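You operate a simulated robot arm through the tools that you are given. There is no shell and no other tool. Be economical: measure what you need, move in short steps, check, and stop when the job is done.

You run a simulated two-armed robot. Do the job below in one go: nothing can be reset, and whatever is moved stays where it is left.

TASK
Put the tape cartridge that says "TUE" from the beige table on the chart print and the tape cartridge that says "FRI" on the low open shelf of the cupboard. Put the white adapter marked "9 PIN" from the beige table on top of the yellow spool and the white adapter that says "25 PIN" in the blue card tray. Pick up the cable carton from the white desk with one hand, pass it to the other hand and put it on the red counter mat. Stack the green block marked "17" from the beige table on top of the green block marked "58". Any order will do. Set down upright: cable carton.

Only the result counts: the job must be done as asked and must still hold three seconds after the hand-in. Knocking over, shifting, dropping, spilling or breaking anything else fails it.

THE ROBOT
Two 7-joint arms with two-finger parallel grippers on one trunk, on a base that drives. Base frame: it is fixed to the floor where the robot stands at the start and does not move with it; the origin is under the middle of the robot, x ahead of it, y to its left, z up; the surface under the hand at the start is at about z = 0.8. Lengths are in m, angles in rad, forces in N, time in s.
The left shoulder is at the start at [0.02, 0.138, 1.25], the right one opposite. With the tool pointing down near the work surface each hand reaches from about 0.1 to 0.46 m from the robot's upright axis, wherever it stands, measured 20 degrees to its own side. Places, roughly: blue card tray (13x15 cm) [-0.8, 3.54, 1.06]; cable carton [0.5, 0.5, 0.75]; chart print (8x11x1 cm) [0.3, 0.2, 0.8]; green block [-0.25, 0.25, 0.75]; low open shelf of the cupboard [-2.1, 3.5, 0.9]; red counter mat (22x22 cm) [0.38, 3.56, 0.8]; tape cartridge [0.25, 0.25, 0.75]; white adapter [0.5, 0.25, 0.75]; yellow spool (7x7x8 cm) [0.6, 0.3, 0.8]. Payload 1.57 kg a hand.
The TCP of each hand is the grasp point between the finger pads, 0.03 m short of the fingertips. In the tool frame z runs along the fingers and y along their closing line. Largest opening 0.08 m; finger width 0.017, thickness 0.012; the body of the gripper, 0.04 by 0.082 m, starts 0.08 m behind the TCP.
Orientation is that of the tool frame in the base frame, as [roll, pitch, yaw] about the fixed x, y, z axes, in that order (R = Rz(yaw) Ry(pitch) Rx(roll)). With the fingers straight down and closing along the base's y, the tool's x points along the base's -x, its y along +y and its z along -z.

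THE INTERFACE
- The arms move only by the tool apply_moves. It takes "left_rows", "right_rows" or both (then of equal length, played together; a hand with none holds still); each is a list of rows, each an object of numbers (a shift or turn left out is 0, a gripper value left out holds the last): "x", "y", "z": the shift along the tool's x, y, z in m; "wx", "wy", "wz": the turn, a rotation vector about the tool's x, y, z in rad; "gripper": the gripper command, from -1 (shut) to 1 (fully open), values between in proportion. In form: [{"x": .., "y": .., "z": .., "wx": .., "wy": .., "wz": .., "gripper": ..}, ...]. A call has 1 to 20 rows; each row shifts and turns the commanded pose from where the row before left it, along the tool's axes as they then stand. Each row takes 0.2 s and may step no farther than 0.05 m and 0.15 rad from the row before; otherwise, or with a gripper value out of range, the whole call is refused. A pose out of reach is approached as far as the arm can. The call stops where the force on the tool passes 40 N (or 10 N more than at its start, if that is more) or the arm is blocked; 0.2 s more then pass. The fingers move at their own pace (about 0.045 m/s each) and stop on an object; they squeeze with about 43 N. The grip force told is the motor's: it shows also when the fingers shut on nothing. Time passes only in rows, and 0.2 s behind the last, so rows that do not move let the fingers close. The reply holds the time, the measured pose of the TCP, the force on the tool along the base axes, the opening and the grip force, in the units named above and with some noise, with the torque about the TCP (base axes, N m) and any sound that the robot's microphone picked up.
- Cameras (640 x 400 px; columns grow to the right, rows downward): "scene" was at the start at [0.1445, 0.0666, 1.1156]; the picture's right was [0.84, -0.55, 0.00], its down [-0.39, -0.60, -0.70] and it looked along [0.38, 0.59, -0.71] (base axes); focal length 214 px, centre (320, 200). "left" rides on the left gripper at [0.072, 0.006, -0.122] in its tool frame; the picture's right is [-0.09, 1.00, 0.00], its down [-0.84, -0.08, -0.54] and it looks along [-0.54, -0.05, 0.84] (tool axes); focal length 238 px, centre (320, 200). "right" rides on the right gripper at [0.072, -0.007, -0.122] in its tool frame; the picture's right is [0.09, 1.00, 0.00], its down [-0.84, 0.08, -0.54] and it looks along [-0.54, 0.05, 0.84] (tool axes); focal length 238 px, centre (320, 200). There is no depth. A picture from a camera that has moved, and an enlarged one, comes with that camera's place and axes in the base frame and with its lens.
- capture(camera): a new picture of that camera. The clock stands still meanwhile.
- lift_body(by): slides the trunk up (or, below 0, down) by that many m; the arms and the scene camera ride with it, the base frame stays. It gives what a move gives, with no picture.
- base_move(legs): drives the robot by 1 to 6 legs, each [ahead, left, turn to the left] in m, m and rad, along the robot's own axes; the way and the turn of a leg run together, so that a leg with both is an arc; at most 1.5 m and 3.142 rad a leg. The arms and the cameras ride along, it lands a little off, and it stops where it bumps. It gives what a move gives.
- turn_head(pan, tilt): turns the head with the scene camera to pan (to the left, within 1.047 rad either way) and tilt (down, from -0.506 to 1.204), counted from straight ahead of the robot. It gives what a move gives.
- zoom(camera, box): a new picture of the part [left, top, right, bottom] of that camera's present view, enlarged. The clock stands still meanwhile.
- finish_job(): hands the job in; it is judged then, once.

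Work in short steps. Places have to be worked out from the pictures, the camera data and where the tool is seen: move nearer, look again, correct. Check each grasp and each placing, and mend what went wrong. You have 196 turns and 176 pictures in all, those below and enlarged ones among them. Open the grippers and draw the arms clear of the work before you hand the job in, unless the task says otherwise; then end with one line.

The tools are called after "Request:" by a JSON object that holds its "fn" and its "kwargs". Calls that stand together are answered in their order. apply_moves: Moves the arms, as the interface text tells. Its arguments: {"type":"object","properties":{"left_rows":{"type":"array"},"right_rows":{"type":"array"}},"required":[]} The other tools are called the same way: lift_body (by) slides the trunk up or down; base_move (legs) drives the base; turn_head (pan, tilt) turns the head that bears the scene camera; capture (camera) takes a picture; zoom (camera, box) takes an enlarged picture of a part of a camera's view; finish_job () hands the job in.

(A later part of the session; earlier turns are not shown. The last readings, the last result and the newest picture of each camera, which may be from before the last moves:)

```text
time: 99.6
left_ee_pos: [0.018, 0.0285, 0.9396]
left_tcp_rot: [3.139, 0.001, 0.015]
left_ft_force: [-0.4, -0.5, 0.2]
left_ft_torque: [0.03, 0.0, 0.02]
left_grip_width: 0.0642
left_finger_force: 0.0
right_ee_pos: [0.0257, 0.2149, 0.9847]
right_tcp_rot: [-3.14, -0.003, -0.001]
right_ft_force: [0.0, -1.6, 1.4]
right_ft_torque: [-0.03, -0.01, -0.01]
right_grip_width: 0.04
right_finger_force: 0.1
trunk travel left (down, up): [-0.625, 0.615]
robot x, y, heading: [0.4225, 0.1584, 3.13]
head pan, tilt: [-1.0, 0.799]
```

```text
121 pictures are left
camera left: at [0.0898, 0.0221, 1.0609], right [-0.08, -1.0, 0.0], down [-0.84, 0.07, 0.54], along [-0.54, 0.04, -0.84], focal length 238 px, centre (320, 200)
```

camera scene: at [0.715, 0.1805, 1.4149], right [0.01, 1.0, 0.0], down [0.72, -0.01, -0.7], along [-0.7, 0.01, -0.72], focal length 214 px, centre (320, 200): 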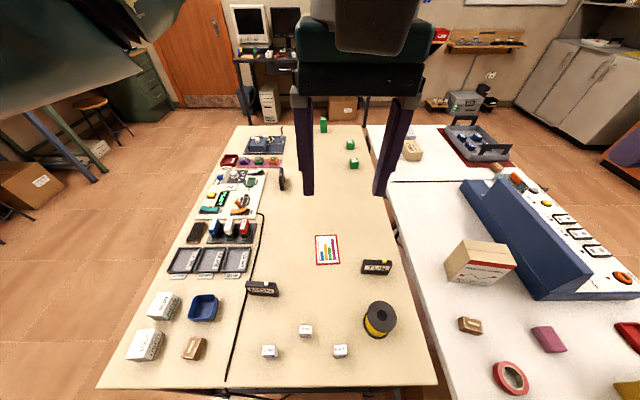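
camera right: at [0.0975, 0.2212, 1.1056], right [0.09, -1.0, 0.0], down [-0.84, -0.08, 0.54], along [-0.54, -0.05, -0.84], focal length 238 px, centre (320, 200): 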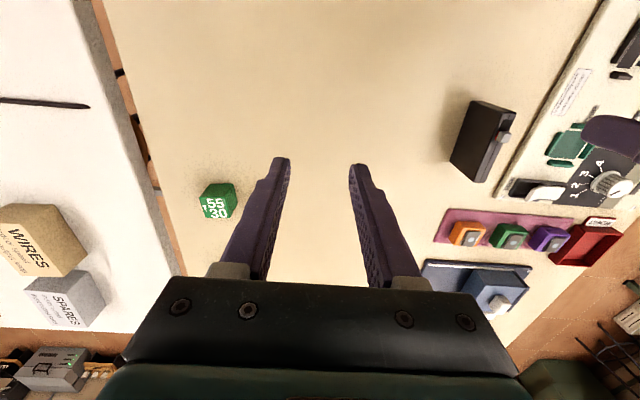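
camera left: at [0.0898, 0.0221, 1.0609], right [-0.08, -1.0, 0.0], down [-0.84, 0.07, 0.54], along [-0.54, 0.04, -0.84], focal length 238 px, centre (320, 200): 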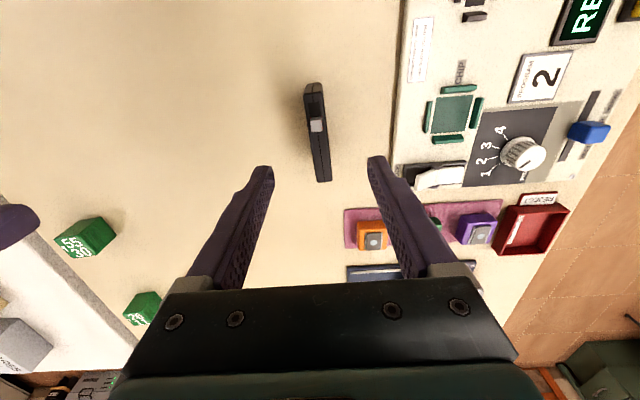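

Request:
{"fn": "apply_moves", "kwargs": {"left_rows": [{"x": 0.005, "y": -0.002, "z": 0.03}, {"z": 0.045}, {"z": 0.025}, {}, {"gripper": -1}, {"gripper": -1}, {"gripper": -1}, {"gripper": -1}, {"gripper": -1}, {"gripper": -1}]}}

Request:
{"fn": "apply_moves", "kwargs": {"left_rows": [{"z": -0.04}, {"z": -0.045}, {"z": -0.045}, {"z": -0.04}, {}]}}

Request:
{"fn": "capture", "kwargs": {"camera": "left"}}

```text
time: 101.8
left_ee_pos: [0.0241, 0.0279, 0.8385]
left_tcp_rot: [3.138, 0.002, 0.014]
left_ft_force: [0.0, -0.6, 0.7]
left_ft_torque: [0.01, 0.0, 0.02]
left_grip_width: 0.0156
left_finger_force: 31.2
right_ee_pos: [0.0259, 0.2155, 0.9839]
right_tcp_rot: [-3.141, -0.001, -0.001]
right_ft_force: [1.1, 0.0, -0.1]
right_ft_torque: [-0.05, 0.01, -0.02]
right_grip_width: 0.04
right_finger_force: 0.0
trunk travel left (down, up): [-0.625, 0.615]
robot x, y, heading: [0.4238, 0.1558, 3.139]
head pan, tilt: [-1.0, 0.799]
```

```text
time: 103.0
left_ee_pos: [0.0247, 0.0285, 1.0095]
left_tcp_rot: [3.139, -0.001, 0.014]
left_ft_force: [0.0, -0.1, -0.8]
left_ft_torque: [0.0, -0.01, 0.02]
left_grip_width: 0.0157
left_finger_force: 31.0
right_ee_pos: [0.0258, 0.2145, 0.9834]
right_tcp_rot: [-3.139, -0.002, -0.002]
right_ft_force: [-0.6, -0.1, -0.2]
right_ft_torque: [-0.03, 0.02, 0.02]
right_grip_width: 0.0404
right_finger_force: 0.1
trunk travel left (down, up): [-0.625, 0.615]
robot x, y, heading: [0.4242, 0.1525, 3.13]
head pan, tilt: [-1.0, 0.799]
```

```text
120 pictures are left
camera left: at [0.0965, 0.0233, 1.1311], right [-0.08, -1.0, 0.0], down [-0.84, 0.07, 0.54], along [-0.54, 0.04, -0.84], focal length 238 px, centre (320, 200)
```

left: 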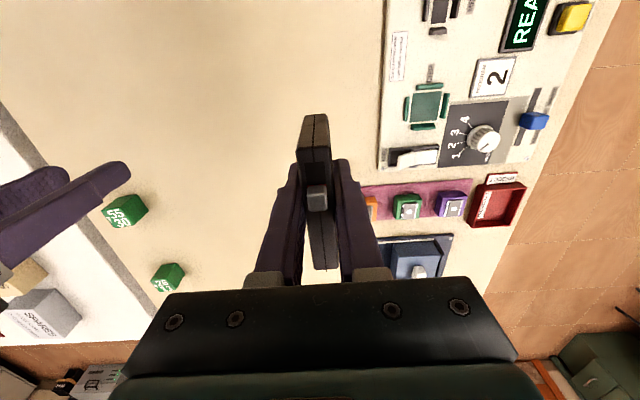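

FRI candidate is held. Turn the wrist so its label faces the scene camera and verify.

Request:
{"fn": "apply_moves", "kwargs": {"left_rows": [{"wz": -0.14}, {"wz": -0.14}, {"wz": -0.14}, {"wz": -0.14}, {"wz": -0.14}, {"wz": -0.14}, {"wz": -0.14}]}}

Request:
{"fn": "turn_head", "kwargs": {"pan": 0.3, "tilt": 0.5}}

Request:
{"fn": "capture", "kwargs": {"camera": "scene"}}

```text
time: 104.6
left_ee_pos: [0.0243, 0.0288, 1.0091]
left_tcp_rot: [3.139, 0.003, 0.995]
left_ft_force: [0.4, 0.1, -2.2]
left_ft_torque: [-0.01, 0.01, 0.01]
left_grip_width: 0.0156
left_finger_force: 31.2
right_ee_pos: [0.026, 0.2149, 0.9834]
right_tcp_rot: [-3.14, -0.001, -0.002]
right_ft_force: [0.2, -0.3, -0.1]
right_ft_torque: [-0.01, 0.01, 0.02]
right_grip_width: 0.0401
right_finger_force: 0.1
trunk travel left (down, up): [-0.625, 0.615]
robot x, y, heading: [0.426, 0.1548, 3.132]
head pan, tilt: [-1.0, 0.799]
```

```text
time: 106.1
left_ee_pos: [0.0243, 0.0289, 1.0083]
left_tcp_rot: [3.14, 0.004, 0.993]
left_ft_force: [0.1, 0.6, -1.3]
left_ft_torque: [0.0, 0.04, 0.02]
left_grip_width: 0.0155
left_finger_force: 31.2
right_ee_pos: [0.027, 0.215, 0.9828]
right_tcp_rot: [-3.14, -0.003, -0.001]
right_ft_force: [0.2, -1.0, 0.7]
right_ft_torque: [-0.01, 0.02, -0.03]
right_grip_width: 0.0399
right_finger_force: 0.1
trunk travel left (down, up): [-0.625, 0.615]
robot x, y, heading: [0.4229, 0.1508, 3.125]
head pan, tilt: [0.3, 0.499]
```

```text
119 pictures are left
camera scene: at [0.238, 0.1288, 1.1408], right [-0.29, 0.96, 0.0], down [0.46, 0.14, -0.88], along [-0.84, -0.25, -0.48], focal length 214 px, centre (320, 200)
```

scene: 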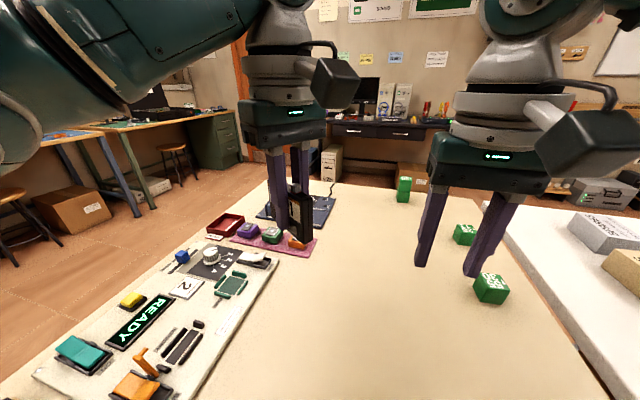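

Request:
{"fn": "zoom", "kwargs": {"camera": "scene", "box": [250, 140, 350, 260]}}

```text
3.33 times, centred on (300, 200) of scene
camera zoom: at [0.238, 0.1288, 1.1408], right [-0.29, 0.96, 0.0], down [0.46, 0.14, -0.88], along [-0.84, -0.25, -0.48], focal length 715 px, centre (387, 200)
```

zoom: 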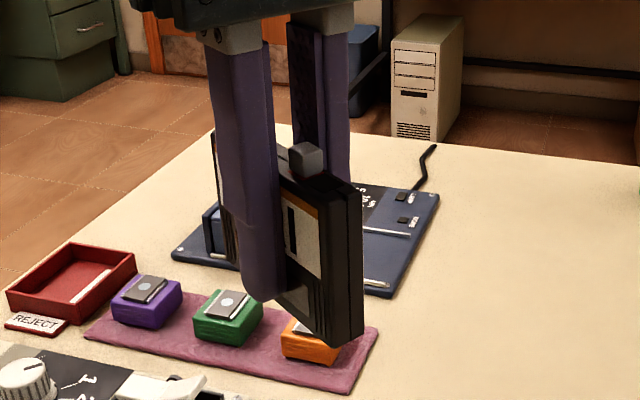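

The label's last letter is "I" – it is FRI. Turn the wrist back and drive to where the right hand can take the 25 PIN.

Request:
{"fn": "apply_moves", "kwargs": {"left_rows": [{"wz": 0.14}, {"wz": 0.14}, {"wz": 0.14}, {"wz": 0.14}, {"wz": 0.14}, {"wz": 0.14}, {"wz": 0.14}]}}

Request:
{"fn": "lift_body", "kwargs": {"by": 0.1}}

Request:
{"fn": "base_move", "kwargs": {"legs": [[-0.477, 0, 0], [0, 0.18, 0]]}}

Request:
{"fn": "turn_head", "kwargs": {"pan": 1.0, "tilt": 0.8}}

Request:
{"fn": "capture", "kwargs": {"camera": "right"}}

```text
time: 107.7
left_ee_pos: [0.0245, 0.0301, 1.0086]
left_tcp_rot: [3.139, -0.002, 0.014]
left_ft_force: [0.4, 1.4, -0.5]
left_ft_torque: [-0.01, 0.01, 0.02]
left_grip_width: 0.0153
left_finger_force: 31.2
right_ee_pos: [0.0257, 0.2151, 0.9838]
right_tcp_rot: [-3.141, -0.002, -0.002]
right_ft_force: [-0.5, 0.1, -0.2]
right_ft_torque: [0.04, 0.02, -0.02]
right_grip_width: 0.0399
right_finger_force: 0.0
trunk travel left (down, up): [-0.625, 0.615]
robot x, y, heading: [0.4244, 0.1545, 3.133]
head pan, tilt: [0.3, 0.499]
```

```text
time: 109.0
left_ee_pos: [0.0255, 0.0288, 1.1095]
left_tcp_rot: [3.139, 0.0, 0.015]
left_ft_force: [-0.1, 0.6, -1.1]
left_ft_torque: [-0.01, 0.02, 0.02]
left_grip_width: 0.0153
left_finger_force: 30.8
right_ee_pos: [0.0246, 0.215, 1.0838]
right_tcp_rot: [-3.14, -0.001, 0.0]
right_ft_force: [0.1, 0.7, -1.3]
right_ft_torque: [0.03, -0.01, 0.01]
right_grip_width: 0.0402
right_finger_force: 0.1
trunk travel left (down, up): [-0.725, 0.515]
robot x, y, heading: [0.4265, 0.1552, 3.131]
head pan, tilt: [0.3, 0.499]
```

```text
time: 113.0
left_ee_pos: [0.4983, -0.1579, 1.1089]
left_tcp_rot: [3.137, 0.0, 0.014]
left_ft_force: [-0.1, 0.6, -1.2]
left_ft_torque: [0.0, 0.02, 0.02]
left_grip_width: 0.0153
left_finger_force: 31.7
right_ee_pos: [0.4993, 0.0271, 1.0832]
right_tcp_rot: [-3.14, -0.002, 0.0]
right_ft_force: [0.2, -0.3, 0.2]
right_ft_torque: [-0.02, 0.03, 0.0]
right_grip_width: 0.0398
right_finger_force: 0.0
trunk travel left (down, up): [-0.725, 0.515]
robot x, y, heading: [0.8971, -0.0275, 3.133]
head pan, tilt: [0.3, 0.499]
```

```text
time: 114.0
left_ee_pos: [0.4976, -0.1578, 1.1088]
left_tcp_rot: [3.138, 0.001, 0.017]
left_ft_force: [-0.6, -0.3, -0.9]
left_ft_torque: [-0.01, -0.03, -0.05]
left_grip_width: 0.0155
left_finger_force: 31.1
right_ee_pos: [0.4993, 0.0284, 1.0839]
right_tcp_rot: [-3.139, -0.002, 0.0]
right_ft_force: [1.0, 0.2, 0.7]
right_ft_torque: [-0.04, 0.02, 0.0]
right_grip_width: 0.0398
right_finger_force: 0.0
trunk travel left (down, up): [-0.725, 0.515]
robot x, y, heading: [0.8979, -0.031, 3.133]
head pan, tilt: [1.0, 0.799]
```

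```text
117 pictures are left
camera right: at [0.5709, 0.0338, 1.2056], right [0.09, -1.0, 0.0], down [-0.84, -0.08, 0.54], along [-0.54, -0.05, -0.84], focal length 238 px, centre (320, 200)
```

right: 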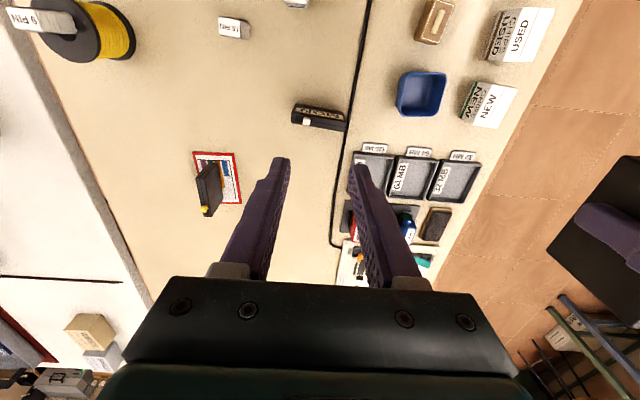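

Move the right hand over the 25 PIN, opened, then lower the trunk back and look.

Request:
{"fn": "apply_moves", "kwargs": {"right_rows": [{"x": 0.0295, "y": -0.01, "gripper": 0.8}, {"x": 0.0295, "y": -0.01}, {"x": 0.0295, "y": -0.01}, {"x": 0.0295, "y": -0.009}, {}]}}

Request:
{"fn": "lift_body", "kwargs": {"by": -0.1}}

Request:
{"fn": "capture", "kwargs": {"camera": "right"}}

```text
time: 115.2
left_ee_pos: [0.4984, -0.1576, 1.11]
left_tcp_rot: [3.138, -0.001, 0.018]
left_ft_force: [0.9, -0.4, -0.6]
left_ft_torque: [-0.02, 0.02, -0.02]
left_grip_width: 0.0157
left_finger_force: 31.4
right_ee_pos: [0.6172, 0.0672, 1.0833]
right_tcp_rot: [-3.14, -0.002, 0.0]
right_ft_force: [-0.2, 0.4, -0.2]
right_ft_torque: [0.02, 0.0, 0.02]
right_grip_width: 0.072
right_finger_force: 0.0
trunk travel left (down, up): [-0.725, 0.515]
robot x, y, heading: [0.8966, -0.0271, 3.13]
head pan, tilt: [1.0, 0.799]
```

```text
time: 116.6
left_ee_pos: [0.499, -0.1592, 1.0088]
left_tcp_rot: [3.139, -0.001, 0.016]
left_ft_force: [0.2, -0.4, -1.3]
left_ft_torque: [-0.01, -0.01, 0.0]
left_grip_width: 0.0155
left_finger_force: 31.2
right_ee_pos: [0.6162, 0.0671, 0.9846]
right_tcp_rot: [-3.141, -0.002, -0.001]
right_ft_force: [-0.6, -0.5, -0.2]
right_ft_torque: [0.01, 0.01, 0.02]
right_grip_width: 0.072
right_finger_force: 0.1
trunk travel left (down, up): [-0.625, 0.615]
robot x, y, heading: [0.897, -0.0342, 3.132]
head pan, tilt: [1.0, 0.799]
```

```text
116 pictures are left
camera right: at [0.6885, 0.0731, 1.1055], right [0.09, -1.0, 0.0], down [-0.84, -0.08, 0.54], along [-0.54, -0.05, -0.84], focal length 238 px, centre (320, 200)
```

right: 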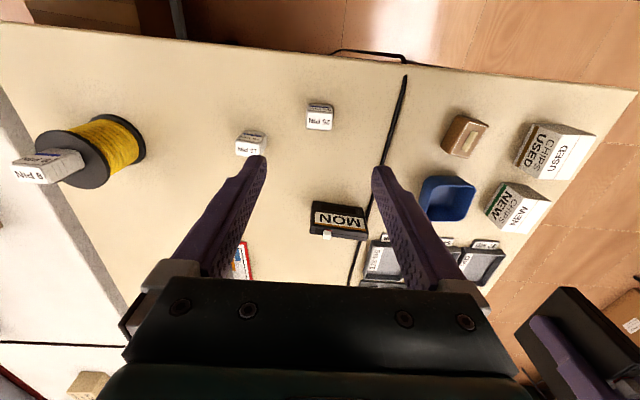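

Centred. Descend, grasp and lift.

Request:
{"fn": "apply_moves", "kwargs": {"right_rows": [{"z": 0.045}, {"z": 0.045}, {"z": 0.045}, {"z": 0.014}, {}, {"gripper": -1}, {"gripper": -1}, {"gripper": -1}, {"gripper": -1}, {"gripper": -1}, {"gripper": -1}]}}

Request:
{"fn": "apply_moves", "kwargs": {"right_rows": [{"z": -0.045}, {"z": -0.045}, {"z": -0.045}, {"z": -0.03}, {}]}}

Request:
{"fn": "capture", "kwargs": {"camera": "right"}}

```text
time: 119.0
left_ee_pos: [0.4977, -0.1591, 1.01]
left_tcp_rot: [3.14, 0.0, 0.016]
left_ft_force: [-0.5, 0.6, -0.1]
left_ft_torque: [0.02, -0.04, 0.02]
left_grip_width: 0.0155
left_finger_force: 31.1
right_ee_pos: [0.6177, 0.0675, 0.8343]
right_tcp_rot: [-3.14, -0.003, -0.001]
right_ft_force: [0.2, 0.2, -0.7]
right_ft_torque: [-0.01, -0.02, 0.01]
right_grip_width: 0.0293
right_finger_force: 39.2
trunk travel left (down, up): [-0.625, 0.615]
robot x, y, heading: [0.8993, -0.0312, 3.135]
head pan, tilt: [1.0, 0.799]
```

```text
time: 120.2
left_ee_pos: [0.4982, -0.1585, 1.0093]
left_tcp_rot: [3.138, 0.001, 0.016]
left_ft_force: [0.5, -0.3, -1.5]
left_ft_torque: [-0.01, 0.0, 0.01]
left_grip_width: 0.0157
left_finger_force: 30.9
right_ee_pos: [0.6169, 0.0667, 0.9989]
right_tcp_rot: [-3.141, -0.001, 0.001]
right_ft_force: [-0.4, 0.6, -0.5]
right_ft_torque: [-0.02, 0.0, 0.01]
right_grip_width: 0.029
right_finger_force: 38.4
trunk travel left (down, up): [-0.625, 0.615]
robot x, y, heading: [0.8997, -0.0329, 3.137]
head pan, tilt: [1.0, 0.799]
```

```text
115 pictures are left
camera right: at [0.6886, 0.0738, 1.1205], right [0.09, -1.0, 0.0], down [-0.84, -0.08, 0.54], along [-0.54, -0.05, -0.84], focal length 238 px, centre (320, 200)
```

right: 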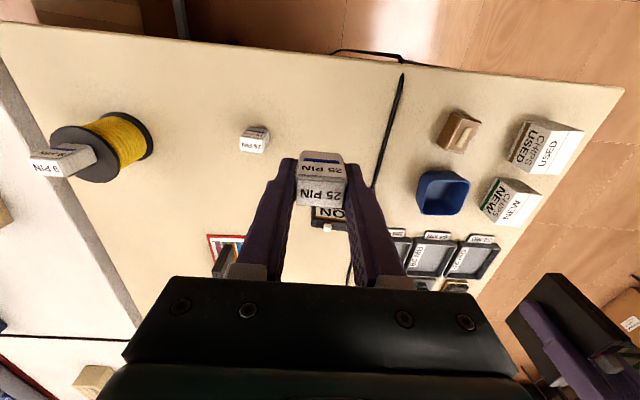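

25 PIN is in the right hand, FRI in the left. Raise the trunk and drive out past the left end of the tables, then turn toward the far wall.

Request:
{"fn": "lift_body", "kwargs": {"by": 0.25}}

Request:
{"fn": "base_move", "kwargs": {"legs": [[1.0, 0, 0], [1.0, 0, 0], [0, 0, -1.565]]}}

Request:
{"fn": "turn_head", "kwargs": {"pan": 0.0, "tilt": 0.2}}

Request:
{"fn": "capture", "kwargs": {"camera": "scene"}}

```text
time: 122.7
left_ee_pos: [0.4988, -0.1588, 1.2593]
left_tcp_rot: [3.14, 0.0, 0.017]
left_ft_force: [-0.9, -0.9, -2.2]
left_ft_torque: [-0.05, 0.01, -0.01]
left_grip_width: 0.0153
left_finger_force: 31.0
right_ee_pos: [0.616, 0.0666, 1.2477]
right_tcp_rot: [-3.139, -0.001, 0.0]
right_ft_force: [0.8, -1.0, -0.6]
right_ft_torque: [0.02, -0.02, -0.03]
right_grip_width: 0.0293
right_finger_force: 39.1
trunk travel left (down, up): [-0.875, 0.365]
robot x, y, heading: [0.8938, -0.0311, 3.136]
head pan, tilt: [1.0, 0.799]
```

```text
time: 136.4
left_ee_pos: [-1.221, 0.3829, 1.2594]
left_tcp_rot: [3.137, 0.0, -1.529]
left_ft_force: [0.1, -0.2, -0.4]
left_ft_torque: [0.01, -0.01, 0.07]
left_grip_width: 0.0156
left_finger_force: 31.7
right_ee_pos: [-0.9923, 0.2701, 1.2464]
right_tcp_rot: [-3.139, -0.003, -1.545]
right_ft_force: [0.8, 0.3, 0.0]
right_ft_torque: [0.02, 0.03, 0.0]
right_grip_width: 0.029
right_finger_force: 39.0
trunk travel left (down, up): [-0.875, 0.365]
robot x, y, heading: [-1.0837, -0.0139, 1.588]
head pan, tilt: [1.0, 0.799]
```

```text
time: 137.7
left_ee_pos: [-1.2219, 0.3828, 1.2601]
left_tcp_rot: [3.136, -0.001, -1.528]
left_ft_force: [-0.4, 0.8, -1.8]
left_ft_torque: [0.01, -0.02, -0.02]
left_grip_width: 0.0155
left_finger_force: 30.8
right_ee_pos: [-0.9922, 0.2706, 1.247]
right_tcp_rot: [-3.141, -0.002, -1.544]
right_ft_force: [0.4, -0.4, -0.5]
right_ft_torque: [-0.01, 0.0, -0.03]
right_grip_width: 0.029
right_finger_force: 39.0
trunk travel left (down, up): [-0.875, 0.365]
robot x, y, heading: [-1.0839, -0.0134, 1.594]
head pan, tilt: [0.0, 0.201]
```

```text
114 pictures are left
camera scene: at [-1.0871, 0.1781, 1.4184], right [1.0, 0.02, 0.0], down [0.0, -0.2, -0.98], along [-0.02, 0.98, -0.2], focal length 214 px, centre (320, 200)
```

scene: 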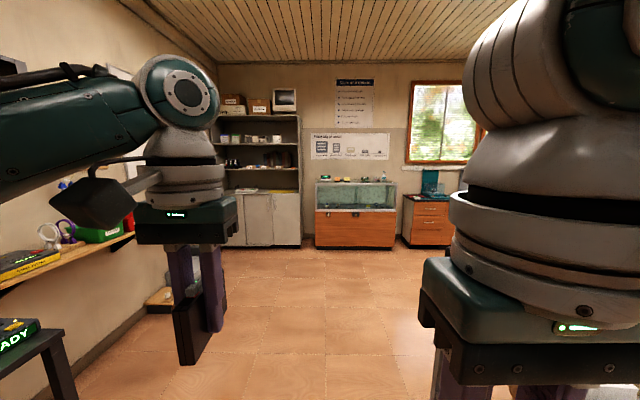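

The way is clear. Drive ahead to about y = 2.5 and look again.

Request:
{"fn": "base_move", "kwargs": {"legs": [[0, 0, -0.02], [1.3, 0, 0], [1.2, 0, 0]]}}

Request:
{"fn": "turn_head", "kwargs": {"pan": 0.0, "tilt": 0.45}}

Request:
{"fn": "capture", "kwargs": {"camera": "scene"}}

Request:
{"fn": "turn_head", "kwargs": {"pan": 0.9, "tilt": 0.3}}

Request:
{"fn": "capture", "kwargs": {"camera": "scene"}}

```text
time: 150.3
left_ee_pos: [-1.2371, 2.8996, 1.2598]
left_tcp_rot: [3.137, 0.0, -1.539]
left_ft_force: [1.2, 0.7, -1.3]
left_ft_torque: [0.02, 0.05, 0.02]
left_grip_width: 0.0155
left_finger_force: 31.2
right_ee_pos: [-1.0082, 2.7837, 1.2482]
right_tcp_rot: [-3.14, -0.002, -1.556]
right_ft_force: [0.7, 0.6, -0.5]
right_ft_torque: [0.02, 0.0, 0.01]
right_grip_width: 0.0291
right_finger_force: 38.5
trunk travel left (down, up): [-0.875, 0.365]
robot x, y, heading: [-1.1022, 2.4997, 1.58]
head pan, tilt: [0.0, 0.201]
```

```text
time: 151.1
left_ee_pos: [-1.2368, 2.8987, 1.2591]
left_tcp_rot: [3.14, 0.0, -1.54]
left_ft_force: [0.0, 0.2, -1.4]
left_ft_torque: [0.01, 0.04, 0.0]
left_grip_width: 0.0156
left_finger_force: 30.7
right_ee_pos: [-1.0084, 2.7838, 1.2477]
right_tcp_rot: [-3.139, -0.001, -1.556]
right_ft_force: [-1.5, -0.1, 0.2]
right_ft_torque: [0.01, -0.01, -0.03]
right_grip_width: 0.029
right_finger_force: 39.1
trunk travel left (down, up): [-0.875, 0.365]
robot x, y, heading: [-1.1057, 2.5007, 1.58]
head pan, tilt: [0.0, 0.45]
```

```text
113 pictures are left
camera scene: at [-1.1044, 2.6914, 1.3953], right [1.0, 0.01, 0.0], down [0.0, -0.43, -0.9], along [-0.01, 0.9, -0.43], focal length 214 px, centre (320, 200)
```

scene: 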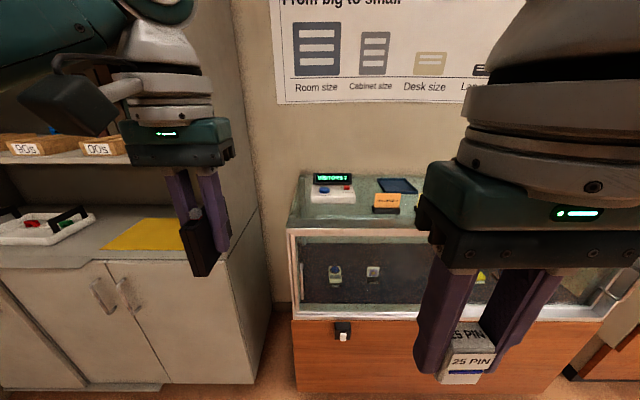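

```text
time: 152.3
left_ee_pos: [-1.2364, 2.8985, 1.2592]
left_tcp_rot: [3.138, 0.0, -1.539]
left_ft_force: [0.2, 0.8, -0.5]
left_ft_torque: [0.01, 0.05, 0.0]
left_grip_width: 0.0155
left_finger_force: 31.5
right_ee_pos: [-1.009, 2.7844, 1.2483]
right_tcp_rot: [-3.14, -0.002, -1.555]
right_ft_force: [-0.1, -0.3, -1.0]
right_ft_torque: [0.06, -0.01, -0.01]
right_grip_width: 0.0291
right_finger_force: 38.7
trunk travel left (down, up): [-0.875, 0.365]
robot x, y, heading: [-1.1044, 2.4994, 1.579]
head pan, tilt: [0.901, 0.3]
```

```text
112 pictures are left
camera scene: at [-1.1773, 2.657, 1.4092], right [0.62, 0.79, 0.0], down [0.23, -0.18, -0.96], along [-0.75, 0.59, -0.3], focal length 214 px, centre (320, 200)
```

scene: 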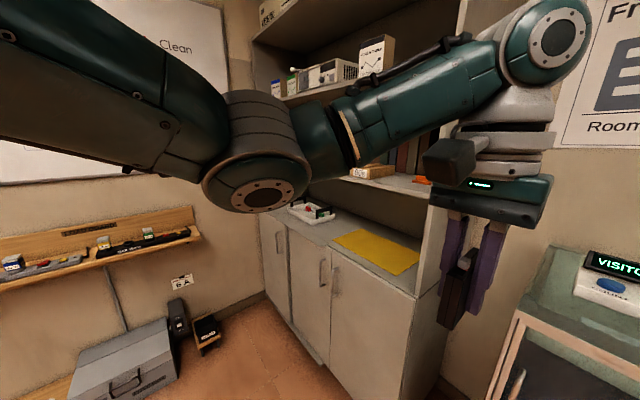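

The blue tray is on the display cabinet at about (-0.80, 3.51). Raise the trunk 10 cm for clearance over the items there and approach.

Request:
{"fn": "lift_body", "kwargs": {"by": 0.1}}

Request:
{"fn": "base_move", "kwargs": {"legs": [[0, -0.165, -0.008], [0.45, 0, 0]]}}

Request:
{"fn": "turn_head", "kwargs": {"pan": 0.0, "tilt": 0.9}}

Request:
{"fn": "capture", "kwargs": {"camera": "scene"}}

```text
time: 153.6
left_ee_pos: [-1.2365, 2.898, 1.3588]
left_tcp_rot: [3.139, -0.001, -1.539]
left_ft_force: [0.3, 0.1, -0.5]
left_ft_torque: [-0.03, 0.05, 0.0]
left_grip_width: 0.0155
left_finger_force: 31.0
right_ee_pos: [-1.0097, 2.7835, 1.3475]
right_tcp_rot: [-3.14, -0.003, -1.556]
right_ft_force: [0.1, -0.2, 0.1]
right_ft_torque: [0.01, 0.01, -0.02]
right_grip_width: 0.029
right_finger_force: 39.3
trunk travel left (down, up): [-0.975, 0.265]
robot x, y, heading: [-1.1003, 2.5006, 1.576]
head pan, tilt: [0.901, 0.3]
```

```text
time: 157.5
left_ee_pos: [-1.0628, 3.3634, 1.3595]
left_tcp_rot: [3.139, 0.001, -1.552]
left_ft_force: [0.2, 0.8, -1.3]
left_ft_torque: [-0.01, -0.02, 0.01]
left_grip_width: 0.0156
left_finger_force: 31.4
right_ee_pos: [-0.8384, 3.2462, 1.3482]
right_tcp_rot: [-3.139, -0.003, -1.569]
right_ft_force: [0.9, -0.1, -0.5]
right_ft_torque: [0.01, 0.05, 0.02]
right_grip_width: 0.029
right_finger_force: 38.7
trunk travel left (down, up): [-0.975, 0.265]
robot x, y, heading: [-0.9357, 2.9651, 1.57]
head pan, tilt: [0.901, 0.3]
```

```text
time: 158.7
left_ee_pos: [-1.0643, 3.3644, 1.359]
left_tcp_rot: [3.138, 0.0, -1.552]
left_ft_force: [-0.3, -0.2, -1.3]
left_ft_torque: [-0.01, 0.0, 0.0]
left_grip_width: 0.0157
left_finger_force: 31.7
right_ee_pos: [-0.8376, 3.2456, 1.3482]
right_tcp_rot: [-3.14, -0.001, -1.57]
right_ft_force: [-0.1, -0.3, -1.2]
right_ft_torque: [-0.02, -0.02, 0.01]
right_grip_width: 0.0293
right_finger_force: 38.9
trunk travel left (down, up): [-0.975, 0.265]
robot x, y, heading: [-0.9394, 2.965, 1.567]
head pan, tilt: [0.0, 0.901]
```

```text
111 pictures are left
camera scene: at [-0.9346, 3.1381, 1.457], right [1.0, 0.0, 0.0], down [0.0, -0.78, -0.62], along [0.0, 0.62, -0.78], focal length 214 px, centre (320, 200)
```

scene: 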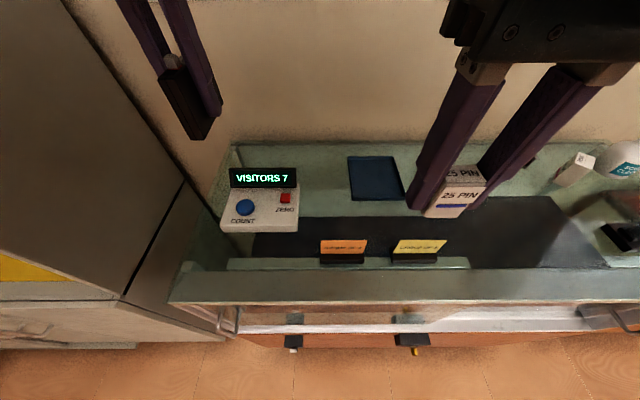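

Tray centre ≈(-0.792, 3.526). Drive 15 cm closer, gently.

Request:
{"fn": "base_move", "kwargs": {"legs": [[0.15, 0, 0]]}}

Request:
{"fn": "turn_head", "kwargs": {"pan": 1.0, "tilt": 0.9}}

Request:
{"fn": "capture", "kwargs": {"camera": "right"}}

```text
time: 160.0
left_ee_pos: [-1.0624, 3.5132, 1.3587]
left_tcp_rot: [3.138, 0.001, -1.554]
left_ft_force: [-0.6, -0.5, -1.7]
left_ft_torque: [0.0, -0.02, 0.01]
left_grip_width: 0.0156
left_finger_force: 31.2
right_ee_pos: [-0.8368, 3.3949, 1.3481]
right_tcp_rot: [-3.139, -0.001, -1.57]
right_ft_force: [0.7, 0.3, -1.1]
right_ft_torque: [-0.01, 0.0, 0.0]
right_grip_width: 0.029
right_finger_force: 39.2
trunk travel left (down, up): [-0.975, 0.265]
robot x, y, heading: [-0.933, 3.1108, 1.565]
head pan, tilt: [0.0, 0.901]
```

```text
time: 161.3
left_ee_pos: [-1.0628, 3.5133, 1.3587]
left_tcp_rot: [3.137, 0.0, -1.554]
left_ft_force: [-0.6, 0.1, -1.1]
left_ft_torque: [0.03, 0.0, 0.0]
left_grip_width: 0.0157
left_finger_force: 31.3
right_ee_pos: [-0.8367, 3.3948, 1.3463]
right_tcp_rot: [-3.14, -0.002, -1.568]
right_ft_force: [0.0, 0.9, -0.4]
right_ft_torque: [-0.02, 0.0, 0.04]
right_grip_width: 0.0292
right_finger_force: 38.8
trunk travel left (down, up): [-0.975, 0.265]
robot x, y, heading: [-0.9359, 3.1145, 1.559]
head pan, tilt: [1.0, 0.901]
```

```text
110 pictures are left
camera right: at [-0.8296, 3.3229, 1.47], right [-1.0, -0.09, 0.0], down [-0.08, 0.84, 0.54], along [-0.05, 0.54, -0.84], focal length 238 px, centre (320, 200)
```

right: 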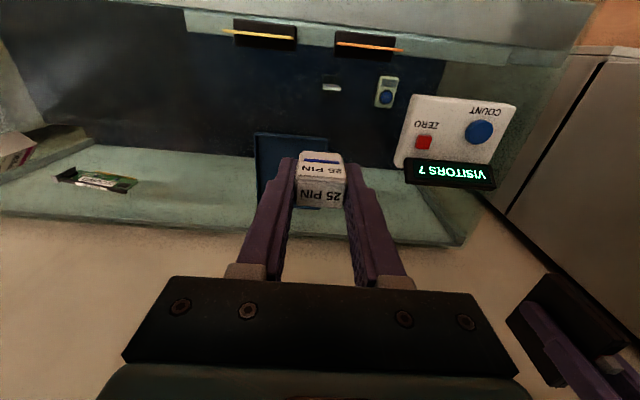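

No bump. Move over the tray and lower to z ≈ 1.2 for a look.

Request:
{"fn": "apply_moves", "kwargs": {"right_rows": [{"x": -0.0437, "y": -0.0149}, {"x": -0.0437, "y": -0.0149}, {"x": -0.0437, "y": -0.0149}, {"z": 0.045}, {"z": 0.045}, {"z": 0.045}, {}]}}

Request:
{"fn": "capture", "kwargs": {"camera": "right"}}

```text
time: 162.9
left_ee_pos: [-1.0619, 3.5126, 1.3595]
left_tcp_rot: [3.141, 0.0, -1.553]
left_ft_force: [-0.5, 0.9, -1.4]
left_ft_torque: [0.02, 0.0, -0.01]
left_grip_width: 0.0158
left_finger_force: 31.1
right_ee_pos: [-0.7905, 3.523, 1.211]
right_tcp_rot: [-3.14, -0.002, -1.57]
right_ft_force: [-0.1, -0.2, 0.0]
right_ft_torque: [0.03, 0.01, 0.01]
right_grip_width: 0.0289
right_finger_force: 38.6
trunk travel left (down, up): [-0.975, 0.265]
robot x, y, heading: [-0.9315, 3.1121, 1.566]
head pan, tilt: [1.0, 0.901]
```

```text
109 pictures are left
camera right: at [-0.7843, 3.4511, 1.3333], right [-1.0, -0.09, 0.0], down [-0.08, 0.84, 0.54], along [-0.05, 0.54, -0.84], focal length 238 px, centre (320, 200)
```

right: 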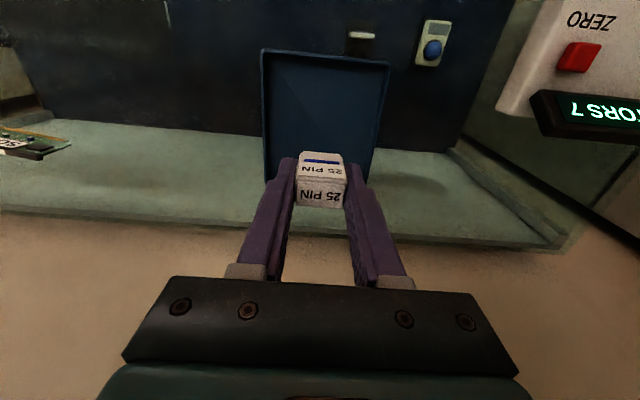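

Centred in the tray. Lower and creep to contact.

Request:
{"fn": "apply_moves", "kwargs": {"right_rows": [{"z": 0.045}, {"z": 0.045}, {"z": 0.01}, {}, {"z": 0.004}, {"z": 0.003}, {"z": 0.003}, {"z": 0.003}, {}]}}

```text
time: 164.9
left_ee_pos: [-1.0633, 3.5131, 1.3589]
left_tcp_rot: [3.138, 0.0, -1.554]
left_ft_force: [0.2, 0.4, -1.3]
left_ft_torque: [-0.02, 0.01, 0.0]
left_grip_width: 0.0155
left_finger_force: 30.4
right_ee_pos: [-0.7882, 3.5023, 1.1173]
right_tcp_rot: [-3.14, -0.002, -1.569]
right_ft_force: [0.9, -0.1, -1.4]
right_ft_torque: [0.01, 0.01, -0.03]
right_grip_width: 0.029
right_finger_force: 39.0
right hand out of reach, approached as far as the arm can: row 2, 3, 6, 8
trunk travel left (down, up): [-0.975, 0.265]
robot x, y, heading: [-0.9377, 3.1161, 1.563]
head pan, tilt: [1.0, 0.901]
```

Reach-limited with the trunk this high. Raise both hands, lower the trunk 10 cm, and re-center.

Request:
{"fn": "apply_moves", "kwargs": {"right_rows": [{"z": -0.045}, {"z": -0.045}, {"z": -0.03}, {}], "left_rows": [{"z": -0.04}, {"z": -0.03}, {}, {}]}}

Request:
{"fn": "lift_body", "kwargs": {"by": -0.12}}

```text
time: 165.9
left_ee_pos: [-1.0611, 3.5127, 1.4266]
left_tcp_rot: [3.138, 0.001, -1.552]
left_ft_force: [-0.2, -0.5, 0.0]
left_ft_torque: [0.01, -0.01, 0.02]
left_grip_width: 0.0154
left_finger_force: 31.5
right_ee_pos: [-0.7889, 3.5013, 1.1183]
right_tcp_rot: [-3.138, 0.0, -1.568]
right_ft_force: [0.3, -0.2, 0.2]
right_ft_torque: [0.01, -0.02, -0.02]
right_grip_width: 0.0291
right_finger_force: 38.4
right hand out of reach, approached as far as the arm can: row 1, 2, 3
trunk travel left (down, up): [-0.975, 0.265]
robot x, y, heading: [-0.9355, 3.1092, 1.563]
head pan, tilt: [1.0, 0.901]
```

```text
time: 166.6
left_ee_pos: [-1.0607, 3.5122, 1.3896]
left_tcp_rot: [3.137, 0.001, -1.555]
left_ft_force: [-0.3, 0.4, -0.9]
left_ft_torque: [-0.03, -0.02, 0.0]
left_grip_width: 0.0154
left_finger_force: 31.2
right_ee_pos: [-0.7895, 3.5052, 1.087]
right_tcp_rot: [-3.14, -0.007, -1.569]
right_ft_force: [3.7, -4.8, 22.2]
right_ft_torque: [0.05, 0.28, 0.16]
right_grip_width: 0.0291
right_finger_force: 38.6
trunk travel left (down, up): [-0.937, 0.303]
robot x, y, heading: [-0.9346, 3.1116, 1.563]
head pan, tilt: [1.0, 0.901]
stopped: the force on the tool passed its limit at 168 N (the readings are from after the stop); the commanded pose is now the measured one
```

The lift pressed the adapter onto the tray floor (contact at z≈1.087). Let me look before releasing.

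Request:
{"fn": "capture", "kwargs": {"camera": "right"}}

```text
108 pictures are left
camera right: at [-0.7826, 3.4341, 1.2089], right [-1.0, -0.09, 0.0], down [-0.08, 0.84, 0.54], along [-0.05, 0.53, -0.84], focal length 238 px, centre (320, 200)
```

right: 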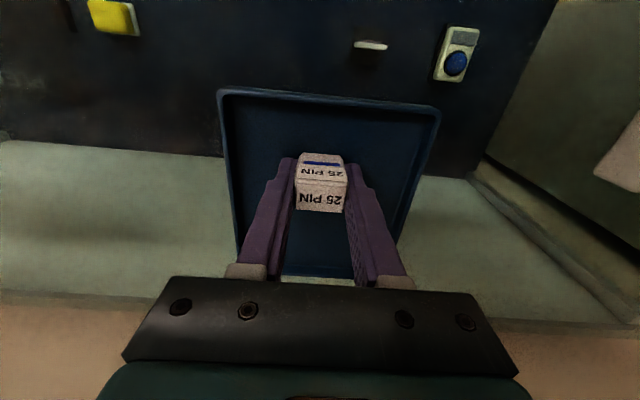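

The adapter is inside the tray and the tray hasn't shifted. Release and withdraw upwards.

Request:
{"fn": "apply_moves", "kwargs": {"right_rows": [{"z": -0.002}, {"gripper": -0.3}, {"gripper": 0.0}, {"gripper": 0.3}, {"gripper": 0.3}, {"z": -0.02}, {"z": -0.03}, {"z": -0.03}, {"x": 0.03, "z": -0.02}, {}]}}

Request:
{"fn": "capture", "kwargs": {"camera": "right"}}

```text
time: 168.8
left_ee_pos: [-1.0624, 3.5123, 1.3893]
left_tcp_rot: [3.138, -0.001, -1.554]
left_ft_force: [0.3, -0.1, -0.7]
left_ft_torque: [0.01, -0.01, 0.02]
left_grip_width: 0.0157
left_finger_force: 31.6
right_ee_pos: [-0.7883, 3.5169, 1.1081]
right_tcp_rot: [-3.141, -0.011, -1.568]
right_ft_force: [0.4, -0.4, -0.3]
right_ft_torque: [0.02, 0.0, -0.01]
right_grip_width: 0.0521
right_finger_force: 0.0
right hand out of reach, approached as far as the arm can: row 6, 7, 8, 9
trunk travel left (down, up): [-0.937, 0.303]
robot x, y, heading: [-0.9373, 3.1135, 1.566]
head pan, tilt: [1.0, 0.901]
```

```text
107 pictures are left
camera right: at [-0.781, 3.4467, 1.2314], right [-1.0, -0.09, 0.0], down [-0.08, 0.84, 0.53], along [-0.05, 0.53, -0.85], focal length 238 px, centre (320, 200)
```

right: 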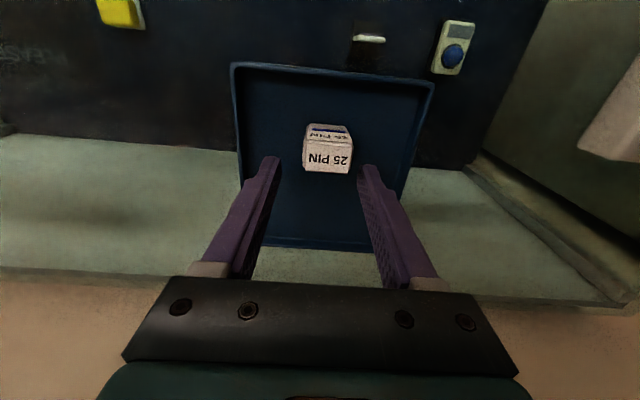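

Adapter is in the tray. The arm won't rise from here, so raise the trunk instead and back off.

Request:
{"fn": "lift_body", "kwargs": {"by": 0.15}}

Request:
{"fn": "base_move", "kwargs": {"legs": [[-0.4, 0, 0]]}}

Request:
{"fn": "turn_head", "kwargs": {"pan": -0.1, "tilt": 0.6}}

Request:
{"fn": "capture", "kwargs": {"camera": "scene"}}

```text
time: 170.6
left_ee_pos: [-1.0616, 3.512, 1.5392]
left_tcp_rot: [3.138, -0.002, -1.554]
left_ft_force: [-0.2, -0.1, -0.5]
left_ft_torque: [0.01, -0.01, 0.01]
left_grip_width: 0.0155
left_finger_force: 31.3
right_ee_pos: [-0.7872, 3.5176, 1.2597]
right_tcp_rot: [3.141, -0.011, -1.57]
right_ft_force: [-0.2, 0.5, -0.1]
right_ft_torque: [-0.01, 0.03, 0.0]
right_grip_width: 0.0518
right_finger_force: 0.0
trunk travel left (down, up): [-1.087, 0.153]
robot x, y, heading: [-0.9369, 3.1128, 1.56]
head pan, tilt: [1.0, 0.901]
```

```text
time: 173.1
left_ee_pos: [-1.0644, 3.1113, 1.539]
left_tcp_rot: [3.138, 0.0, -1.556]
left_ft_force: [0.1, 0.3, -0.9]
left_ft_torque: [-0.01, -0.06, -0.01]
left_grip_width: 0.0156
left_finger_force: 30.9
right_ee_pos: [-0.7921, 3.1157, 1.2586]
right_tcp_rot: [3.14, -0.011, -1.573]
right_ft_force: [0.1, -0.2, -0.4]
right_ft_torque: [-0.01, 0.0, -0.03]
right_grip_width: 0.0523
right_finger_force: 0.1
trunk travel left (down, up): [-1.087, 0.153]
robot x, y, heading: [-0.94, 2.7096, 1.56]
head pan, tilt: [1.0, 0.901]
```

```text
time: 174.4
left_ee_pos: [-1.0651, 3.1103, 1.5381]
left_tcp_rot: [3.139, 0.0, -1.557]
left_ft_force: [-0.3, -0.3, -0.9]
left_ft_torque: [0.03, 0.01, 0.02]
left_grip_width: 0.0154
left_finger_force: 31.1
right_ee_pos: [-0.7893, 3.1149, 1.2598]
right_tcp_rot: [3.141, -0.009, -1.573]
right_ft_force: [0.5, -0.3, 0.0]
right_ft_torque: [-0.02, 0.03, 0.01]
right_grip_width: 0.052
right_finger_force: 0.2
trunk travel left (down, up): [-1.087, 0.153]
robot x, y, heading: [-0.9394, 2.7117, 1.562]
head pan, tilt: [-0.099, 0.6]
```

```text
106 pictures are left
camera scene: at [-0.9275, 2.8974, 1.5936], right [0.99, -0.11, 0.0], down [-0.06, -0.56, -0.82], along [0.09, 0.82, -0.57], focal length 214 px, centre (320, 200)
```

scene: 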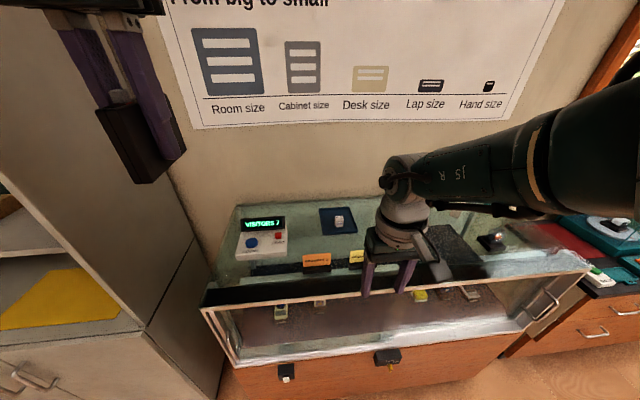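

25 PIN is confirmed in the tray. Now the cupboard: lower the trunk and drive left to look into its low open shelf from the front.

Request:
{"fn": "base_move", "kwargs": {"legs": [[-0.2, 0, 0], [0, 1.05, 0]]}}

Request:
{"fn": "lift_body", "kwargs": {"by": -0.3}}

Request:
{"fn": "turn_head", "kwargs": {"pan": 0.0, "tilt": 0.3}}

Request:
{"fn": "capture", "kwargs": {"camera": "scene"}}

```text
time: 181.0
left_ee_pos: [-2.1143, 2.9301, 1.5391]
left_tcp_rot: [3.136, -0.002, -1.568]
left_ft_force: [-0.3, 1.0, -0.8]
left_ft_torque: [-0.01, -0.02, -0.01]
left_grip_width: 0.0155
left_finger_force: 31.1
right_ee_pos: [-1.8392, 2.9304, 1.2584]
right_tcp_rot: [3.142, -0.011, -1.584]
right_ft_force: [0.6, -0.1, -1.2]
right_ft_torque: [0.04, 0.01, 0.0]
right_grip_width: 0.0519
right_finger_force: 0.1
trunk travel left (down, up): [-1.087, 0.153]
robot x, y, heading: [-1.9929, 2.5293, 1.547]
head pan, tilt: [-0.099, 0.6]
```

```text
time: 184.0
left_ee_pos: [-2.1141, 2.9305, 1.2388]
left_tcp_rot: [3.139, -0.001, -1.569]
left_ft_force: [0.2, -0.3, -0.3]
left_ft_torque: [0.01, 0.0, 0.0]
left_grip_width: 0.0155
left_finger_force: 30.9
right_ee_pos: [-1.8407, 2.9307, 0.9589]
right_tcp_rot: [3.141, -0.009, -1.584]
right_ft_force: [0.5, 0.3, 0.9]
right_ft_torque: [0.02, -0.01, 0.0]
right_grip_width: 0.052
right_finger_force: 0.1
trunk travel left (down, up): [-0.787, 0.453]
robot x, y, heading: [-1.9938, 2.5255, 1.547]
head pan, tilt: [-0.099, 0.6]
```

```text
time: 184.8
left_ee_pos: [-2.1128, 2.9294, 1.2386]
left_tcp_rot: [3.137, -0.001, -1.569]
left_ft_force: [-0.6, -0.9, -1.5]
left_ft_torque: [-0.03, 0.0, -0.03]
left_grip_width: 0.0155
left_finger_force: 30.6
right_ee_pos: [-1.8415, 2.9303, 0.9588]
right_tcp_rot: [3.141, -0.009, -1.585]
right_ft_force: [-0.1, -0.5, -0.5]
right_ft_torque: [0.0, 0.03, 0.03]
right_grip_width: 0.0519
right_finger_force: 0.0
trunk travel left (down, up): [-0.787, 0.453]
robot x, y, heading: [-1.9929, 2.5309, 1.545]
head pan, tilt: [0.0, 0.3]
```

```text
105 pictures are left
camera scene: at [-1.9883, 2.72, 1.321], right [1.0, -0.02, 0.0], down [-0.01, -0.3, -0.95], along [0.02, 0.95, -0.3], focal length 214 px, centre (320, 200)
```

scene: 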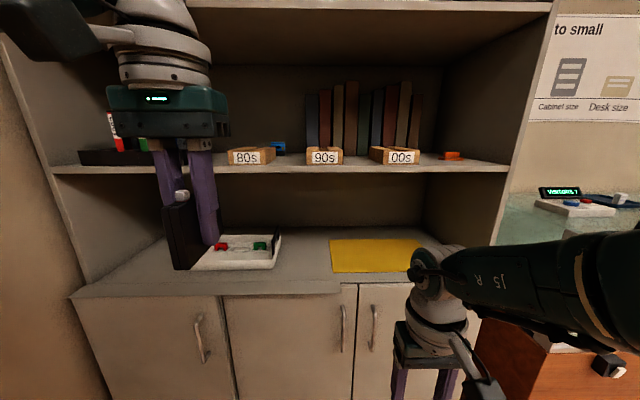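

The low shelf has ~0.32 m of headroom and the upper shelf hides most of it, so I need a horizontal tool. I'll test flipping the left wrist (so its camera would be on top) in free space.

Request:
{"fn": "apply_moves", "kwargs": {"left_rows": [{"wz": -0.149}, {"wz": -0.149}, {"wz": -0.149}, {"wz": -0.149}, {"wz": -0.149}, {"wz": -0.149}, {"wz": -0.149}, {"wz": -0.149}, {"wz": -0.149}, {"wz": -0.149}, {"wz": -0.149}, {"wz": -0.149}, {"wz": -0.149}, {"wz": -0.149}, {"wz": -0.149}, {"wz": -0.149}, {"wz": -0.149}, {"wz": -0.149}, {"wz": -0.149}, {"wz": -0.149}]}}

```text
time: 189.0
left_ee_pos: [-2.1194, 2.9936, 1.2255]
left_tcp_rot: [-3.138, 0.003, 1.412]
left_ft_force: [0.0, 0.6, -0.7]
left_ft_torque: [0.01, 0.0, 0.01]
left_grip_width: 0.0154
left_finger_force: 31.0
left hand out of reach, approached as far as the arm can: row 15, 16, 17, 18, 19
right_ee_pos: [-1.8398, 2.931, 0.9586]
right_tcp_rot: [3.141, -0.011, -1.584]
right_ft_force: [0.4, 0.1, 0.1]
right_ft_torque: [-0.05, 0.0, -0.03]
right_grip_width: 0.0518
right_finger_force: 0.1
trunk travel left (down, up): [-0.787, 0.453]
robot x, y, heading: [-1.9924, 2.5284, 1.55]
head pan, tilt: [0.0, 0.3]
```

The flip works (yaw 1.41). Now pitch the tool toward horizontal, partly first.

Request:
{"fn": "apply_moves", "kwargs": {"left_rows": [{"wy": 0.14}, {"wy": 0.14}, {"wy": 0.14}, {"wy": 0.14}, {"wy": 0.14}, {"wy": 0.14}, {}]}}

```text
time: 190.6
left_ee_pos: [-2.1392, 2.998, 1.2285]
left_tcp_rot: [-3.07, -0.846, 1.387]
left_ft_force: [0.3, 0.3, -0.9]
left_ft_torque: [0.03, -0.05, 0.0]
left_grip_width: 0.0156
left_finger_force: 31.8
right_ee_pos: [-1.8388, 2.9302, 0.9588]
right_tcp_rot: [-3.14, -0.011, -1.583]
right_ft_force: [0.4, 0.3, 0.0]
right_ft_torque: [-0.02, 0.03, 0.0]
right_grip_width: 0.0519
right_finger_force: 0.0
trunk travel left (down, up): [-0.787, 0.453]
robot x, y, heading: [-1.9933, 2.5295, 1.548]
head pan, tilt: [0.0, 0.3]
```

Request:
{"fn": "apply_moves", "kwargs": {"left_rows": [{"wy": 0.144}, {"wy": 0.144}, {"wy": 0.144}, {"wy": 0.144}, {"wy": 0.144}, {}]}}

Request:
{"fn": "capture", "kwargs": {"camera": "scene"}}

Request:
{"fn": "capture", "kwargs": {"camera": "left"}}

```text
time: 192.0
left_ee_pos: [-2.1307, 2.9957, 1.2277]
left_tcp_rot: [-1.734, -1.523, 0.011]
left_ft_force: [0.4, -0.1, -1.5]
left_ft_torque: [0.03, -0.02, -0.03]
left_grip_width: 0.0155
left_finger_force: 31.4
right_ee_pos: [-1.8399, 2.9304, 0.959]
right_tcp_rot: [3.141, -0.009, -1.586]
right_ft_force: [0.5, -0.4, 0.2]
right_ft_torque: [-0.04, -0.01, -0.02]
right_grip_width: 0.0521
right_finger_force: 0.0
trunk travel left (down, up): [-0.787, 0.453]
robot x, y, heading: [-1.9923, 2.5304, 1.547]
head pan, tilt: [0.0, 0.3]
```

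```text
104 pictures are left
camera scene: at [-1.9883, 2.7199, 1.3211], right [1.0, -0.02, 0.0], down [-0.01, -0.3, -0.96], along [0.02, 0.95, -0.3], focal length 214 px, centre (320, 200)
```

scene: 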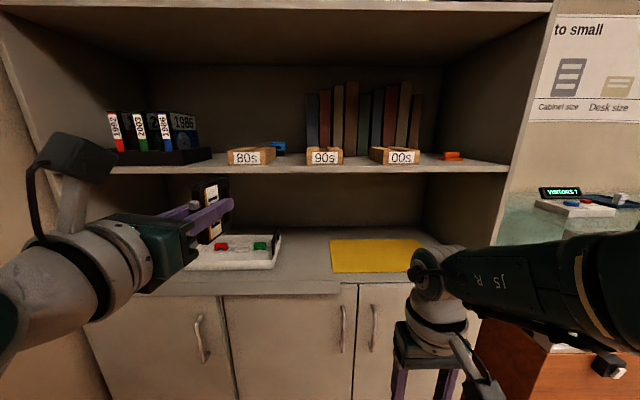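

```text
103 pictures are left
camera left: at [-2.139, 2.8749, 1.2998], right [0.98, -0.15, -0.14], down [-0.2, -0.52, -0.83], along [0.05, 0.84, -0.54], focal length 238 px, centre (320, 200)
```

left: 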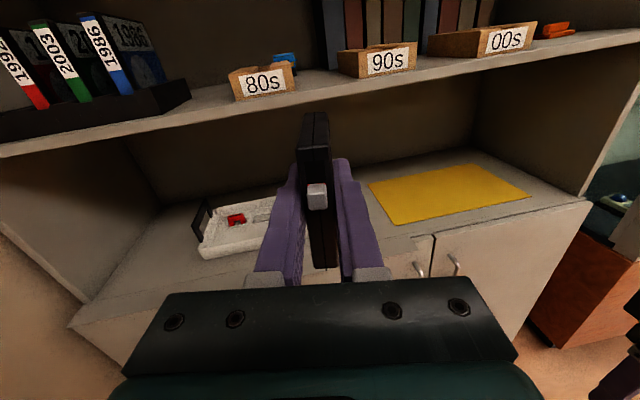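

The tool is horizontal with the camera on top. Free band on the shelf is x ≈ -2.12…-1.94. Fix the small yaw/roll error, and tuck the right hand back before approaching.

Request:
{"fn": "apply_moves", "kwargs": {"left_rows": [{"wx": 0.076}, {"wx": 0.076}, {"wz": -0.048}, {}, {}], "right_rows": [{"x": 0.045}, {"x": 0.045}, {"x": 0.045}, {"x": 0.03, "y": -0.03}, {}]}}

Request:
{"fn": "lift_body", "kwargs": {"by": -0.22}}

Request:
{"fn": "capture", "kwargs": {"camera": "left"}}

```text
time: 193.2
left_ee_pos: [-2.1408, 2.9939, 1.223]
left_tcp_rot: [-1.635, -1.491, 0.057]
left_ft_force: [0.1, -0.6, -0.8]
left_ft_torque: [-0.01, 0.03, 0.01]
left_grip_width: 0.0153
left_finger_force: 31.6
right_ee_pos: [-1.8317, 2.927, 0.9521]
right_tcp_rot: [-3.141, -0.011, -1.586]
right_ft_force: [-0.1, 0.0, 0.1]
right_ft_torque: [-0.01, 0.0, -0.01]
right_grip_width: 0.0519
right_finger_force: 0.1
right hand out of reach, approached as far as the arm can: row 1, 2, 3, 4
trunk travel left (down, up): [-0.787, 0.453]
robot x, y, heading: [-1.9933, 2.5304, 1.548]
head pan, tilt: [0.0, 0.3]
```

```text
time: 195.5
left_ee_pos: [-2.1399, 2.9947, 1.0007]
left_tcp_rot: [-1.69, -1.49, 0.109]
left_ft_force: [0.2, 0.2, -0.6]
left_ft_torque: [0.02, 0.0, 0.01]
left_grip_width: 0.0154
left_finger_force: 30.8
right_ee_pos: [-1.8312, 2.9269, 0.7317]
right_tcp_rot: [-3.139, -0.011, -1.587]
right_ft_force: [-0.6, -0.3, -0.6]
right_ft_torque: [-0.01, -0.02, 0.0]
right_grip_width: 0.0519
right_finger_force: 0.1
trunk travel left (down, up): [-0.567, 0.673]
robot x, y, heading: [-1.9942, 2.5293, 1.545]
head pan, tilt: [0.0, 0.3]
```

```text
102 pictures are left
camera left: at [-2.1292, 2.8732, 1.0726], right [0.98, -0.01, -0.17], down [-0.15, -0.55, -0.82], along [-0.08, 0.84, -0.54], focal length 238 px, centre (320, 200)
```

left: 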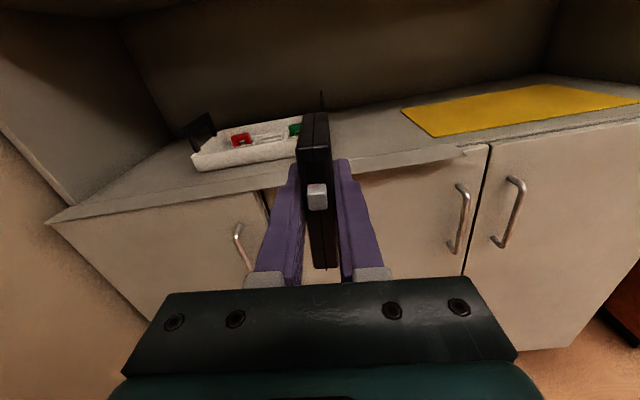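

Left is good. The right arm seems stuck in an awkward configuration; try to free it with small upward and sideways moves.

Request:
{"fn": "apply_moves", "kwargs": {"right_rows": [{"z": -0.02}, {"z": -0.03}, {"z": -0.03}, {"z": -0.03}, {}]}}

Request:
{"fn": "apply_moves", "kwargs": {"right_rows": [{"y": -0.03}, {"y": -0.03}, {"wz": -0.1}, {"wz": -0.1}, {}]}}

```text
time: 196.7
left_ee_pos: [-2.1403, 2.9936, 1.0011]
left_tcp_rot: [-1.692, -1.49, 0.109]
left_ft_force: [0.4, 0.1, -1.1]
left_ft_torque: [-0.01, -0.02, 0.0]
left_grip_width: 0.0157
left_finger_force: 31.0
right_ee_pos: [-1.8351, 2.9703, 0.821]
right_tcp_rot: [-3.139, -0.014, -1.586]
right_ft_force: [0.3, -0.6, 0.4]
right_ft_torque: [0.01, 0.0, -0.03]
right_grip_width: 0.052
right_finger_force: 0.0
right hand out of reach, approached as far as the arm can: row 1, 2, 3, 4
trunk travel left (down, up): [-0.567, 0.673]
robot x, y, heading: [-1.9923, 2.5297, 1.549]
head pan, tilt: [0.0, 0.3]
```

```text
time: 197.9
left_ee_pos: [-2.1406, 2.9939, 1.0002]
left_tcp_rot: [-1.694, -1.491, 0.111]
left_ft_force: [0.2, 0.6, -1.2]
left_ft_torque: [-0.02, 0.0, 0.02]
left_grip_width: 0.0156
left_finger_force: 31.1
right_ee_pos: [-1.7762, 2.969, 0.8193]
right_tcp_rot: [-3.141, -0.009, -1.437]
right_ft_force: [0.0, -0.4, -0.2]
right_ft_torque: [0.0, 0.0, 0.0]
right_grip_width: 0.0518
right_finger_force: 0.0
right hand out of reach, approached as far as the arm can: row 1, 4
trunk travel left (down, up): [-0.567, 0.673]
robot x, y, heading: [-1.9889, 2.5257, 1.55]
head pan, tilt: [0.0, 0.3]
```

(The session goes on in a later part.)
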